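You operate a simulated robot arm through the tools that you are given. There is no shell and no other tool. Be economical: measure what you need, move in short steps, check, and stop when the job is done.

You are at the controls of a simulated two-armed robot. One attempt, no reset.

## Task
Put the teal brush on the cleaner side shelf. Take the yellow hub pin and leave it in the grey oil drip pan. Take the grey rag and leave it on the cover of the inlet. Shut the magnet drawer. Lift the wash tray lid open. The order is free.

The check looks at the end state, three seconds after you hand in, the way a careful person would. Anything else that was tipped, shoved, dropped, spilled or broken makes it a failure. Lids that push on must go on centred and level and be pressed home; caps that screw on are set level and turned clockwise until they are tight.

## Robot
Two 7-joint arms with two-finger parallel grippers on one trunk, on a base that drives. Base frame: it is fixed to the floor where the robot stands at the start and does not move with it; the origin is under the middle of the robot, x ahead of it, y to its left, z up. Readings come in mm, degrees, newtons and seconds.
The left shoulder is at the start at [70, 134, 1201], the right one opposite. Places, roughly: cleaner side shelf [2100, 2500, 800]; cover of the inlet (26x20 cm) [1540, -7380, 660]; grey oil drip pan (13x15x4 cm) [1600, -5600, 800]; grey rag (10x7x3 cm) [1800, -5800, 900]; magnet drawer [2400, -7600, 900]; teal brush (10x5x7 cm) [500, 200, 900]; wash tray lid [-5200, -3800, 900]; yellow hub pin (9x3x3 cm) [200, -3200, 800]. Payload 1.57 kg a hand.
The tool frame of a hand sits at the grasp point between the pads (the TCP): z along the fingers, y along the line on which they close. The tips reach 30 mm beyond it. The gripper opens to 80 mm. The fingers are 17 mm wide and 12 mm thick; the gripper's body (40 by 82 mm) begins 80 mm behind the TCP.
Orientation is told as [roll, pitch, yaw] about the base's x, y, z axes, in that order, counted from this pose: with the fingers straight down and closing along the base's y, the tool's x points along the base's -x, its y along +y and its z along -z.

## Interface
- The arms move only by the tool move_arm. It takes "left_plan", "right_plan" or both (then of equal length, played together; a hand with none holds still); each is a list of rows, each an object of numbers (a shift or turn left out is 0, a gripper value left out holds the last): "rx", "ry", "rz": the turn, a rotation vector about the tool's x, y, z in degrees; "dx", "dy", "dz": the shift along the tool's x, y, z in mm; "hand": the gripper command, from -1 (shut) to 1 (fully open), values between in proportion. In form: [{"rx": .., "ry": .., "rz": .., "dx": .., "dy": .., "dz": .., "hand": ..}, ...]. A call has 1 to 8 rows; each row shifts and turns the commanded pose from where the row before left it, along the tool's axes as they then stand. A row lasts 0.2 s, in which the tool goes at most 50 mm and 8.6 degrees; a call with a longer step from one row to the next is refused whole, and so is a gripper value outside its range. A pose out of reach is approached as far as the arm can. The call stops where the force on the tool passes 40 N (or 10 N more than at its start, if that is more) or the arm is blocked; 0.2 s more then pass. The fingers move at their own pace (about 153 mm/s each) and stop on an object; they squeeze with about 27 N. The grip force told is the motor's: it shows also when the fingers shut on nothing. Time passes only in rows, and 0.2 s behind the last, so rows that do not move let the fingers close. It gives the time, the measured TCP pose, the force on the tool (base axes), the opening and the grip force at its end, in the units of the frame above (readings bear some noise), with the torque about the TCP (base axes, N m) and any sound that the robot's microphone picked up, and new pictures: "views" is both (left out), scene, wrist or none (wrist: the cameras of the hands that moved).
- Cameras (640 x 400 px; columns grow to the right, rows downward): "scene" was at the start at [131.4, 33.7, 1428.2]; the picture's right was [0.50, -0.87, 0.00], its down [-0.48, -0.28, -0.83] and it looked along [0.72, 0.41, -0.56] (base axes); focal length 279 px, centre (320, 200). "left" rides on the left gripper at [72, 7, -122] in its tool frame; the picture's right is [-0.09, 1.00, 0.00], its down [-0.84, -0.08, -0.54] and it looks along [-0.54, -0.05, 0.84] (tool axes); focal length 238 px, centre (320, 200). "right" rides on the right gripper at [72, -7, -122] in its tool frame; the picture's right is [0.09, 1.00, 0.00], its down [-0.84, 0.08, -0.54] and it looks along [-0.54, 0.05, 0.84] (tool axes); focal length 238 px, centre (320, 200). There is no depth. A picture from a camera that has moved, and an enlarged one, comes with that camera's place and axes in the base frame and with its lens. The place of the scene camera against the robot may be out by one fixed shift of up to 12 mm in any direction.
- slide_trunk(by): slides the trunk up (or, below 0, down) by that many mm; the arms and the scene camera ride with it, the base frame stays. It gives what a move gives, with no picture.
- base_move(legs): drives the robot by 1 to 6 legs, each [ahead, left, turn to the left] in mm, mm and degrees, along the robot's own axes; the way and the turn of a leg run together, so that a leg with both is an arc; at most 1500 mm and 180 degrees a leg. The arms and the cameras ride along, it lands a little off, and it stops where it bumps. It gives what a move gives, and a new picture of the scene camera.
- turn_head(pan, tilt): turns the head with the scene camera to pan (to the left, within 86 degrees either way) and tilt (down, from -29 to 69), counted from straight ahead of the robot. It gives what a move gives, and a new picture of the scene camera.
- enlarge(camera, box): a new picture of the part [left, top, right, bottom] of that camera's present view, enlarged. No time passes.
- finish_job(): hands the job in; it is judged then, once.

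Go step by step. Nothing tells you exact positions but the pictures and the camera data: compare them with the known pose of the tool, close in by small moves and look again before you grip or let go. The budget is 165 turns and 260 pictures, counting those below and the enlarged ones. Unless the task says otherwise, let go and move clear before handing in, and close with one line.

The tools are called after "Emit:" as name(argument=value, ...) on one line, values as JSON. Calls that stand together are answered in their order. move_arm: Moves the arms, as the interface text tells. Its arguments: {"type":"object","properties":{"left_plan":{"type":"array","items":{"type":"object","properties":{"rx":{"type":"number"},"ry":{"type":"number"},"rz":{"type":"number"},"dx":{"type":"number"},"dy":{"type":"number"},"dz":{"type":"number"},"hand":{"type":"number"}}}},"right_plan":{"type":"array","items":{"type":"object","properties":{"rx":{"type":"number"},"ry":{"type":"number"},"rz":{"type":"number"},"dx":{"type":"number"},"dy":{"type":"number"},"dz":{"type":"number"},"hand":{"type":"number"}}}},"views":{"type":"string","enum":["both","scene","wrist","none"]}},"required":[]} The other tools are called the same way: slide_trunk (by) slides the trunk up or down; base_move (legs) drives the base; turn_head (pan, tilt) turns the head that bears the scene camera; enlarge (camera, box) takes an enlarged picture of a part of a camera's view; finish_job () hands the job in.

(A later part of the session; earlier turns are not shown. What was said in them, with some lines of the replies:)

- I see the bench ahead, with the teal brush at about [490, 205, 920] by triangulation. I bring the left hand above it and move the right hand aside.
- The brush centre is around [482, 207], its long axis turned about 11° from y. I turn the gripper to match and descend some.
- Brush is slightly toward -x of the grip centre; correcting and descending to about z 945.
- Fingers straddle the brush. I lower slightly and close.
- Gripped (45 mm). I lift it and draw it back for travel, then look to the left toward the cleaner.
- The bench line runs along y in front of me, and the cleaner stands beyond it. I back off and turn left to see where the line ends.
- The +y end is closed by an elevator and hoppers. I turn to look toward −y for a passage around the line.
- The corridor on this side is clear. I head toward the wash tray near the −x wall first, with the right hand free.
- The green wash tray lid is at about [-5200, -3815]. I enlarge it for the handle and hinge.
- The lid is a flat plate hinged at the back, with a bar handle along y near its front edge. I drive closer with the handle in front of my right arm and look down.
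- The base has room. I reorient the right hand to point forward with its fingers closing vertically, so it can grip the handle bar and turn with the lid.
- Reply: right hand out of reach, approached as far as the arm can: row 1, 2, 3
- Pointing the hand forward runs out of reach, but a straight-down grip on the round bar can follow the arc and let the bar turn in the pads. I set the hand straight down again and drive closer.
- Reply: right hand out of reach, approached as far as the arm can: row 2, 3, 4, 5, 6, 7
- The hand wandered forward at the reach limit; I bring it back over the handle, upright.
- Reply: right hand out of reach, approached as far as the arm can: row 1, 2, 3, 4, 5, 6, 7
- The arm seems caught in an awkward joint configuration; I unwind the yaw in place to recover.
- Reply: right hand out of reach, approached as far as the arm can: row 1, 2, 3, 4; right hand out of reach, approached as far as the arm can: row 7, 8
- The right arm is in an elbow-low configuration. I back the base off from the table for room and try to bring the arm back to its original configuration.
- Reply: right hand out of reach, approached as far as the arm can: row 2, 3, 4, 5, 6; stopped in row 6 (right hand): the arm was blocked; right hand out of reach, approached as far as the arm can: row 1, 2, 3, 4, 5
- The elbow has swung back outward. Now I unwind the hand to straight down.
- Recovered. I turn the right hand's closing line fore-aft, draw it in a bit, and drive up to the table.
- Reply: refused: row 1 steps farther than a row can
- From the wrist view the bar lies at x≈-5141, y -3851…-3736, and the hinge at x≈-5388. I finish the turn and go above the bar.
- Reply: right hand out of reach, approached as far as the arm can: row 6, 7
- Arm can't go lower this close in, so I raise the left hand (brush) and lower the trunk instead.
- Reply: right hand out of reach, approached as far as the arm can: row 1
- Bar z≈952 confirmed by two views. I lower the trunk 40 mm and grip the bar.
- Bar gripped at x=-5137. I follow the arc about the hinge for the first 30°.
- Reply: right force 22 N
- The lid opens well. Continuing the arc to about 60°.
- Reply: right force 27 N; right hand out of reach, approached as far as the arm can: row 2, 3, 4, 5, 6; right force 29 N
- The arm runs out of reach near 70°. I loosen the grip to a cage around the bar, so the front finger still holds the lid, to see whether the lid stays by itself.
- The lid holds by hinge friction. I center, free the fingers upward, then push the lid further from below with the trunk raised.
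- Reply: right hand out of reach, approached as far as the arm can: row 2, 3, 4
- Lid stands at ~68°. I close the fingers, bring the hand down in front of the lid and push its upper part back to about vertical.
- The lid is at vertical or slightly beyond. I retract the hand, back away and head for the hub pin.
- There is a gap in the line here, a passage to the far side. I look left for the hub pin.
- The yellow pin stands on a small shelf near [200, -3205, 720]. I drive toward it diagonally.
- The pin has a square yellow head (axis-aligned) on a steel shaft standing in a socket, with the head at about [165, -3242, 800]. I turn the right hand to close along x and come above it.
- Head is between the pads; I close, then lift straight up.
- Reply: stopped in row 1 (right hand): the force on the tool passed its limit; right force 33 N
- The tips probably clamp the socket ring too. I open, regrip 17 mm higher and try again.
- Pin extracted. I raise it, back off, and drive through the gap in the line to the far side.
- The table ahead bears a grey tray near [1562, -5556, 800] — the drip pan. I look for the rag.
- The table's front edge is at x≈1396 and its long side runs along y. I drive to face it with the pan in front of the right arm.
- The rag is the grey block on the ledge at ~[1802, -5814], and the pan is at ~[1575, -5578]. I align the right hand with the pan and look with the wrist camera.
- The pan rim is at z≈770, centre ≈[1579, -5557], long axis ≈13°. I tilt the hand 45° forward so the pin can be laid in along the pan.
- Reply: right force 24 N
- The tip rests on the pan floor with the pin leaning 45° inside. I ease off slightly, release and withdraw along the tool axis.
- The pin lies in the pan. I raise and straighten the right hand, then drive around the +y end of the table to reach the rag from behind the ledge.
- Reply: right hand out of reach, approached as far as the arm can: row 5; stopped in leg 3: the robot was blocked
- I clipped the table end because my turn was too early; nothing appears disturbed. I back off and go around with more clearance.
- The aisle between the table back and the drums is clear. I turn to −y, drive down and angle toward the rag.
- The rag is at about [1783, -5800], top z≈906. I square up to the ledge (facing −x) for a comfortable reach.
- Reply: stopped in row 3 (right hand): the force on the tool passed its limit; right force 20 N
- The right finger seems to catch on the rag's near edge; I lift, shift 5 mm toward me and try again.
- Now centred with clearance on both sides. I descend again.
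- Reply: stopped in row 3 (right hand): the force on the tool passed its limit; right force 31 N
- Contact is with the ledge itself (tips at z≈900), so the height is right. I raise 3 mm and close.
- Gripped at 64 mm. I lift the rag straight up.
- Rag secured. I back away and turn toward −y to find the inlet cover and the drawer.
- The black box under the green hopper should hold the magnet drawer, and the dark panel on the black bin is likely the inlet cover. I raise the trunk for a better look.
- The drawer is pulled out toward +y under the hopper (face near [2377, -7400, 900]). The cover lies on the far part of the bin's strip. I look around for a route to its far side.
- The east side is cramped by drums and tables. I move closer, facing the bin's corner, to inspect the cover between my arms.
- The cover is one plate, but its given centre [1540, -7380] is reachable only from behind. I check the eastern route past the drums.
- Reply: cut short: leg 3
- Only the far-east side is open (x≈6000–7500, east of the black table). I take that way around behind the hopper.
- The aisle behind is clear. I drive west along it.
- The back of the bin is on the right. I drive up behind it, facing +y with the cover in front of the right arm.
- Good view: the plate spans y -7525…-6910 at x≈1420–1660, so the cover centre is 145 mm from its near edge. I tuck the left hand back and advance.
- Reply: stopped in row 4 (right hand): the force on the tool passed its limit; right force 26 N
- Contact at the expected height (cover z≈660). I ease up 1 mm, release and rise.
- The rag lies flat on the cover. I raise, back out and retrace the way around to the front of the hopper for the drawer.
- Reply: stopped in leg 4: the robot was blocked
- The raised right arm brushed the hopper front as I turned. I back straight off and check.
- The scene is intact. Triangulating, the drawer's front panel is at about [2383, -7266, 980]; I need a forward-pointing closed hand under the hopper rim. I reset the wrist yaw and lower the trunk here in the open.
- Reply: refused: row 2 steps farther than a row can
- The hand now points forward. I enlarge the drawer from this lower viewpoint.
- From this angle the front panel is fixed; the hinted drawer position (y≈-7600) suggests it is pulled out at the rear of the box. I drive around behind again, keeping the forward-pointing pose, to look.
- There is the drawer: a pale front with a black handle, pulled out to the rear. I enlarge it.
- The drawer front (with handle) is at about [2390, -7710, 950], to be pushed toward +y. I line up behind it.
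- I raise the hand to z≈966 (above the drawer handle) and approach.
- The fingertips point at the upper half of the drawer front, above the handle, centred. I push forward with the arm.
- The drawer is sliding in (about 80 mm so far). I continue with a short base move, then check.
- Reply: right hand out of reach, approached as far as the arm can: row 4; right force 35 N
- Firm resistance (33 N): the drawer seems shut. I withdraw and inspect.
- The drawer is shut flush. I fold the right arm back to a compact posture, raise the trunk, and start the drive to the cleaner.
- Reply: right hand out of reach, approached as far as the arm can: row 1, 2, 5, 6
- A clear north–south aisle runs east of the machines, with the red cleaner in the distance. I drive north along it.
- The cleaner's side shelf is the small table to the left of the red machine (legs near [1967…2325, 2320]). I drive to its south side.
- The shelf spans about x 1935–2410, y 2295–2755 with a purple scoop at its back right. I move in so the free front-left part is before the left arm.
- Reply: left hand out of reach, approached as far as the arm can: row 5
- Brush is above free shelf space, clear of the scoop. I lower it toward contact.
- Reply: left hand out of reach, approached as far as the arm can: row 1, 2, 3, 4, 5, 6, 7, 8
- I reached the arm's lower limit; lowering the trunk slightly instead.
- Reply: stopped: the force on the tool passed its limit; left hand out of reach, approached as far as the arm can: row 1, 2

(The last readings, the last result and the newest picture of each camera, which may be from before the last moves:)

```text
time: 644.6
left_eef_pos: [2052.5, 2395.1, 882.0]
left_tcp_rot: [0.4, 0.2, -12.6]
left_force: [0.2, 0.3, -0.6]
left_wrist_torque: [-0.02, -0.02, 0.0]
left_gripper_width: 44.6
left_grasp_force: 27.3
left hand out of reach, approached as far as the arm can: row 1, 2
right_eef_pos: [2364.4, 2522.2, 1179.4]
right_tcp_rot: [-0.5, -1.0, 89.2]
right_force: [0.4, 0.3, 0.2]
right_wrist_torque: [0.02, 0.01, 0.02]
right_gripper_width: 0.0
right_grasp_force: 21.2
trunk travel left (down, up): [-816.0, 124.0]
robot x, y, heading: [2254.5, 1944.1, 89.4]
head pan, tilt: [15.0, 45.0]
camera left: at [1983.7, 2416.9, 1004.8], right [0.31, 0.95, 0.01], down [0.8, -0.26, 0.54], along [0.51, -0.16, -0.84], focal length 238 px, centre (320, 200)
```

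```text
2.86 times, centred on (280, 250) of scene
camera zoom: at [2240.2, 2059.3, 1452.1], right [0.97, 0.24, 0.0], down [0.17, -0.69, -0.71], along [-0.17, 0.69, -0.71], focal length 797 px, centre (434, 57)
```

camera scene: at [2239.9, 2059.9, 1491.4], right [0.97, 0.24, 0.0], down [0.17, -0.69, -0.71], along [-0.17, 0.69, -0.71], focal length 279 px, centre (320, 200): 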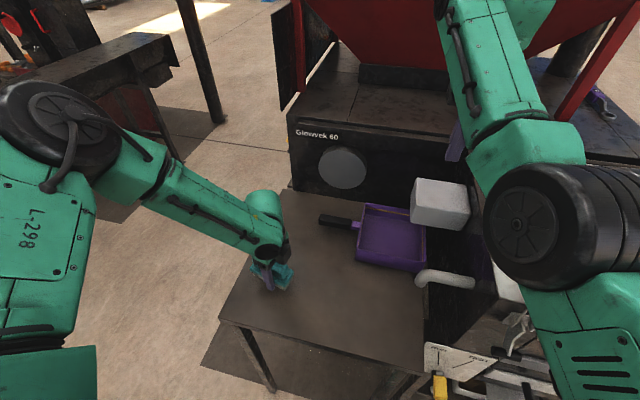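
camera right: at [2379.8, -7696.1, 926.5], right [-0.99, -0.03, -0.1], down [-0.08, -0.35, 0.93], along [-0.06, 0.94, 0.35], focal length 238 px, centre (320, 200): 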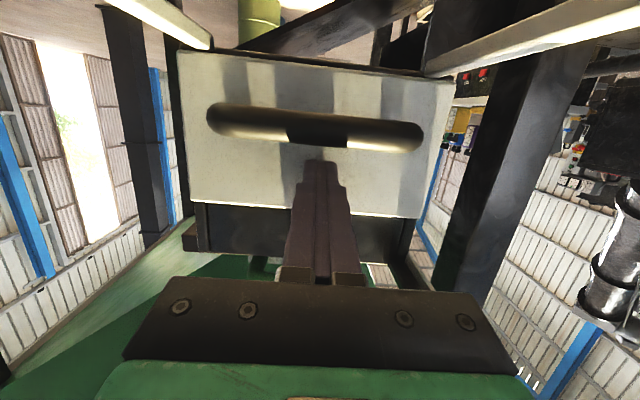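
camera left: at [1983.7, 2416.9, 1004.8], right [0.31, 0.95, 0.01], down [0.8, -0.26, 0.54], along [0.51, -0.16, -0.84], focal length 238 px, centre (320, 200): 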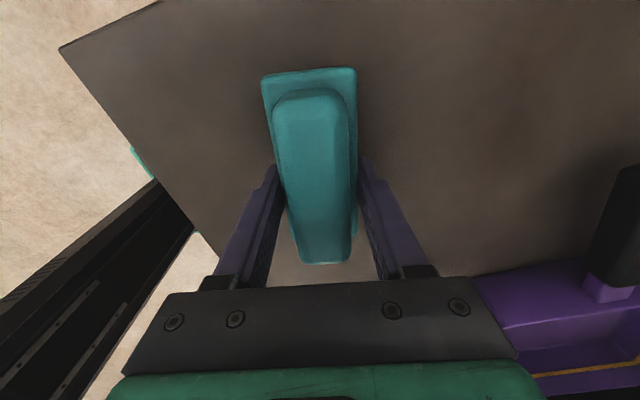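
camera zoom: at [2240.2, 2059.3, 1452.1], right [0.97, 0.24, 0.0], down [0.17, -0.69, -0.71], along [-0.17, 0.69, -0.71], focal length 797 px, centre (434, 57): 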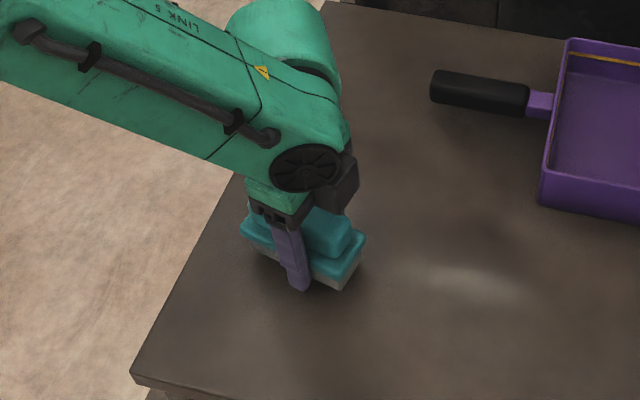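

Contact with the shelf occurred at TCP z≈872. I shift a bit toward the middle of the shelf, then settle the brush.

Emit:
move_arm(left_plan=[{"dz": -8}, {"dx": -20}, {"dx": -20}], views="none")

Emit:
slide_trunk(by=-12)

```text
time: 645.4
left_eef_pos: [2087.0, 2383.0, 895.7]
left_tcp_rot: [0.3, 0.1, -12.6]
left_force: [0.1, 0.1, -1.2]
left_wrist_torque: [0.0, 0.0, -0.04]
left_gripper_width: 44.4
left_grasp_force: 27.1
left hand out of reach, approached as far as the arm can: row 3
right_eef_pos: [2365.3, 2522.5, 1177.8]
right_tcp_rot: [-0.5, -1.0, 89.3]
right_force: [1.1, 0.2, 0.4]
right_wrist_torque: [0.01, 0.01, 0.01]
right_gripper_width: 0.0
right_grasp_force: 20.6
trunk travel left (down, up): [-816.0, 124.0]
robot x, y, heading: [2253.6, 1940.0, 89.4]
head pan, tilt: [15.0, 45.0]
```

```text
time: 646.0
left_eef_pos: [2086.2, 2383.7, 883.4]
left_tcp_rot: [0.4, 0.1, -12.5]
left_force: [-0.2, 0.9, -0.7]
left_wrist_torque: [0.01, 0.0, -0.03]
left_gripper_width: 44.3
left_grasp_force: 26.6
right_eef_pos: [2363.8, 2524.0, 1166.9]
right_tcp_rot: [-0.5, -1.0, 89.4]
right_force: [0.0, -0.2, 0.1]
right_wrist_torque: [-0.03, -0.04, 0.0]
right_gripper_width: 0.1
right_grasp_force: 21.7
trunk travel left (down, up): [-804.0, 136.0]
robot x, y, heading: [2257.1, 1941.1, 89.3]
head pan, tilt: [15.0, 45.0]
```

Now at [2086, 2384]. Gently lower in small trunk steps until contact.

Emit:
slide_trunk(by=-7)

Emit:
slide_trunk(by=-4)

Emit:
slide_trunk(by=-3)

Emit:
enlarge(camera="scene", box=[240, 180, 340, 290])

```text
time: 646.5
left_eef_pos: [2086.8, 2384.8, 876.2]
left_tcp_rot: [0.4, 0.2, -12.6]
left_force: [-1.1, 0.4, -1.8]
left_wrist_torque: [-0.01, -0.04, -0.01]
left_gripper_width: 44.5
left_grasp_force: 27.3
right_eef_pos: [2364.5, 2522.5, 1159.8]
right_tcp_rot: [-0.5, -1.0, 89.2]
right_force: [-0.5, -0.2, -0.4]
right_wrist_torque: [-0.03, -0.03, 0.02]
right_gripper_width: 0.0
right_grasp_force: 21.6
trunk travel left (down, up): [-797.0, 143.0]
robot x, y, heading: [2256.7, 1941.2, 89.3]
head pan, tilt: [15.0, 45.0]
```

```text
time: 647.1
left_eef_pos: [2086.5, 2384.4, 871.7]
left_tcp_rot: [0.4, 0.1, -12.6]
left_force: [0.4, -0.7, 1.8]
left_wrist_torque: [0.03, 0.01, 0.0]
left_gripper_width: 44.3
left_grasp_force: 26.7
right_eef_pos: [2364.9, 2522.2, 1157.3]
right_tcp_rot: [-0.4, -1.0, 89.4]
right_force: [0.1, 0.1, 0.7]
right_wrist_torque: [-0.01, -0.02, 0.08]
right_gripper_width: 0.0
right_grasp_force: 21.4
trunk travel left (down, up): [-793.0, 147.0]
robot x, y, heading: [2255.7, 1941.0, 89.2]
head pan, tilt: [15.0, 45.0]
```

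```text
time: 647.6
left_eef_pos: [2086.2, 2383.8, 872.0]
left_tcp_rot: [0.9, 0.2, -12.6]
left_force: [-5.3, 0.6, 23.4]
left_wrist_torque: [0.14, -0.29, 0.01]
left_gripper_width: 44.5
left_grasp_force: 26.9
right_eef_pos: [2365.5, 2520.1, 1155.0]
right_tcp_rot: [-0.5, -1.2, 89.3]
right_force: [-0.9, -0.6, -0.6]
right_wrist_torque: [-0.01, 0.0, 0.0]
right_gripper_width: 0.0
right_grasp_force: 21.2
trunk travel left (down, up): [-790.0, 150.0]
robot x, y, heading: [2256.0, 1942.4, 89.1]
head pan, tilt: [15.0, 45.0]
```

```text
3.64 times, centred on (290, 235) of scene
camera zoom: at [2240.1, 2056.1, 1426.8], right [0.97, 0.25, 0.0], down [0.17, -0.68, -0.71], along [-0.17, 0.69, -0.71], focal length 1014 px, centre (429, 73)
```

zoom: 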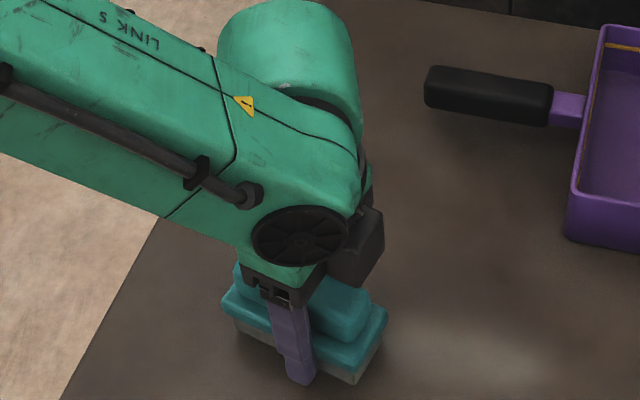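

Firm contact (23 N). I ease up 2 mm, release, and raise the hand clear.

Emit:
slide_trunk(by=3)

Emit:
move_arm(left_plan=[{"hand": 0}, {"hand": 1}, {}, {}], views="none")

Emit:
slide_trunk(by=140)

Emit:
enlarge(camera="left", box=[0, 0, 640, 400])

Emit:
enlarge(camera="scene", box=[200, 150, 460, 350])

```text
time: 648.1
left_eef_pos: [2086.4, 2383.8, 872.9]
left_tcp_rot: [0.4, 0.1, -12.7]
left_force: [-1.3, 4.4, 9.5]
left_wrist_torque: [0.39, 0.11, 0.01]
left_gripper_width: 44.5
left_grasp_force: 27.0
right_eef_pos: [2365.2, 2521.8, 1156.4]
right_tcp_rot: [-0.5, -1.0, 89.4]
right_force: [0.1, -0.4, -0.6]
right_wrist_torque: [-0.01, 0.01, 0.0]
right_gripper_width: 0.1
right_grasp_force: 21.3
trunk travel left (down, up): [-793.0, 147.0]
robot x, y, heading: [2255.7, 1938.2, 89.3]
head pan, tilt: [15.0, 45.0]
```

```text
time: 649.1
left_eef_pos: [2085.5, 2384.9, 871.5]
left_tcp_rot: [0.4, 0.1, -12.5]
left_force: [0.0, 0.4, 0.2]
left_wrist_torque: [-0.02, -0.02, 0.0]
left_gripper_width: 79.8
left_grasp_force: 0.1
right_eef_pos: [2365.9, 2523.1, 1156.4]
right_tcp_rot: [-0.6, -1.0, 89.3]
right_force: [0.4, -0.3, -0.1]
right_wrist_torque: [0.02, 0.0, -0.04]
right_gripper_width: 0.1
right_grasp_force: 21.1
trunk travel left (down, up): [-793.0, 147.0]
robot x, y, heading: [2254.4, 1941.2, 89.3]
head pan, tilt: [15.0, 45.0]
```

```text
time: 650.8
left_eef_pos: [2086.2, 2383.1, 1011.3]
left_tcp_rot: [0.4, 0.1, -12.7]
left_force: [-0.8, 0.1, 0.1]
left_wrist_torque: [0.0, 0.0, -0.03]
left_gripper_width: 80.0
left_grasp_force: 0.1
right_eef_pos: [2365.6, 2524.5, 1296.8]
right_tcp_rot: [-0.7, -1.0, 89.2]
right_force: [0.1, 0.3, -0.3]
right_wrist_torque: [0.02, -0.02, -0.01]
right_gripper_width: 0.0
right_grasp_force: 21.3
trunk travel left (down, up): [-933.0, 7.0]
robot x, y, heading: [2256.0, 1942.5, 89.2]
head pan, tilt: [15.0, 45.0]
```

```text
1.00 times, centred on (320, 200) of left
camera zoom: at [2017.8, 2405.5, 1134.4], right [0.31, 0.95, 0.01], down [0.8, -0.26, 0.54], along [0.52, -0.16, -0.84], focal length 238 px, centre (320, 200)
```

zoom: 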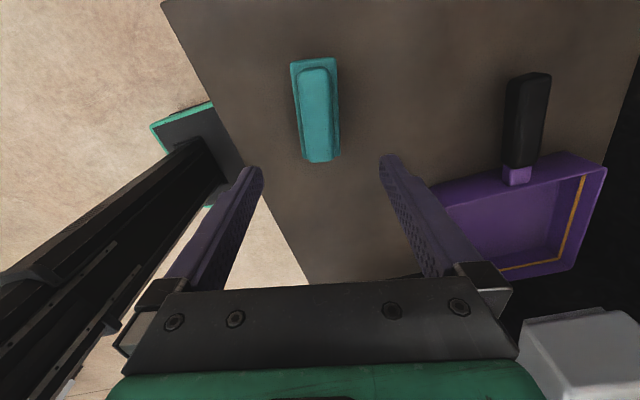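

```text
2.00 times, centred on (330, 250) of scene
camera zoom: at [2240.0, 2059.8, 1569.1], right [0.97, 0.24, 0.0], down [0.17, -0.69, -0.71], along [-0.17, 0.69, -0.71], focal length 558 px, centre (300, 100)
```

zoom: 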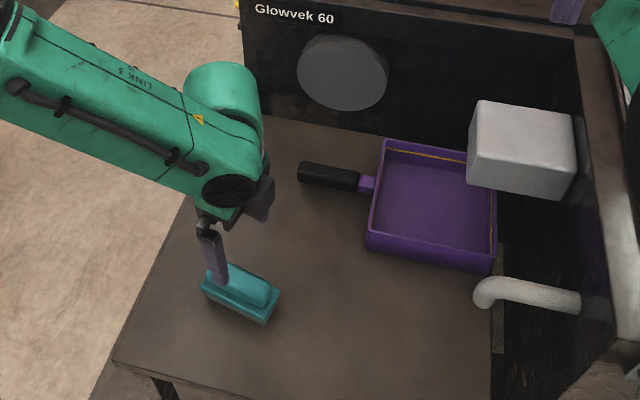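

The brush stands on the shelf. I back away clear of everything before handing in.

Emit:
base_move(legs=[[-450, 0, 0]])

```text
time: 653.5
left_eef_pos: [2080.2, 1934.8, 1011.4]
left_tcp_rot: [0.4, 0.1, -12.7]
left_force: [-0.3, -0.1, 0.4]
left_wrist_torque: [-0.01, -0.01, -0.01]
left_gripper_width: 79.9
left_grasp_force: 0.1
right_eef_pos: [2359.6, 2072.6, 1294.8]
right_tcp_rot: [-0.5, -0.9, 89.3]
right_force: [0.2, 0.0, -0.3]
right_wrist_torque: [0.01, 0.0, 0.01]
right_gripper_width: 0.2
right_grasp_force: 21.3
trunk travel left (down, up): [-933.0, 7.0]
robot x, y, heading: [2249.0, 1493.5, 89.3]
head pan, tilt: [15.0, 45.0]
camera scene: at [2233.5, 1610.6, 1568.8], right [0.97, 0.24, 0.0], down [0.17, -0.69, -0.71], along [-0.17, 0.68, -0.71], focal length 279 px, centre (320, 200)
```

scene: 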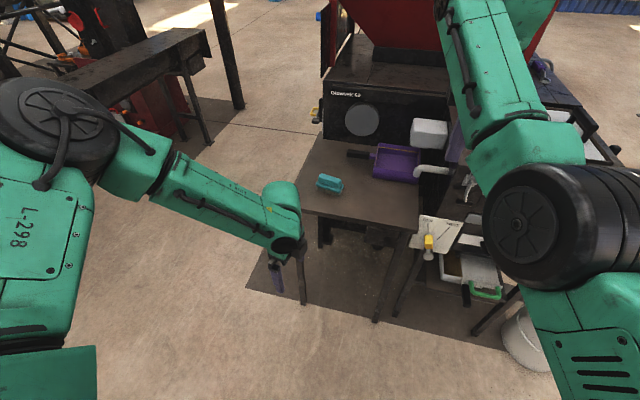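

The brush is upright on the shelf, and the other four jobs are done. Both hands are clear, so I hand in.

Emit:
finish_job()

```text
The job is handed in.
```

I finished all five jobs and handed in: brush on the cleaner side shelf, pin in the oil drip pan, rag on the inlet cover, magnet drawer shut and wash tray lid open. On the way the base bumped the end of the oil table and the right arm brushed the hopper front; nothing looked disturbed.
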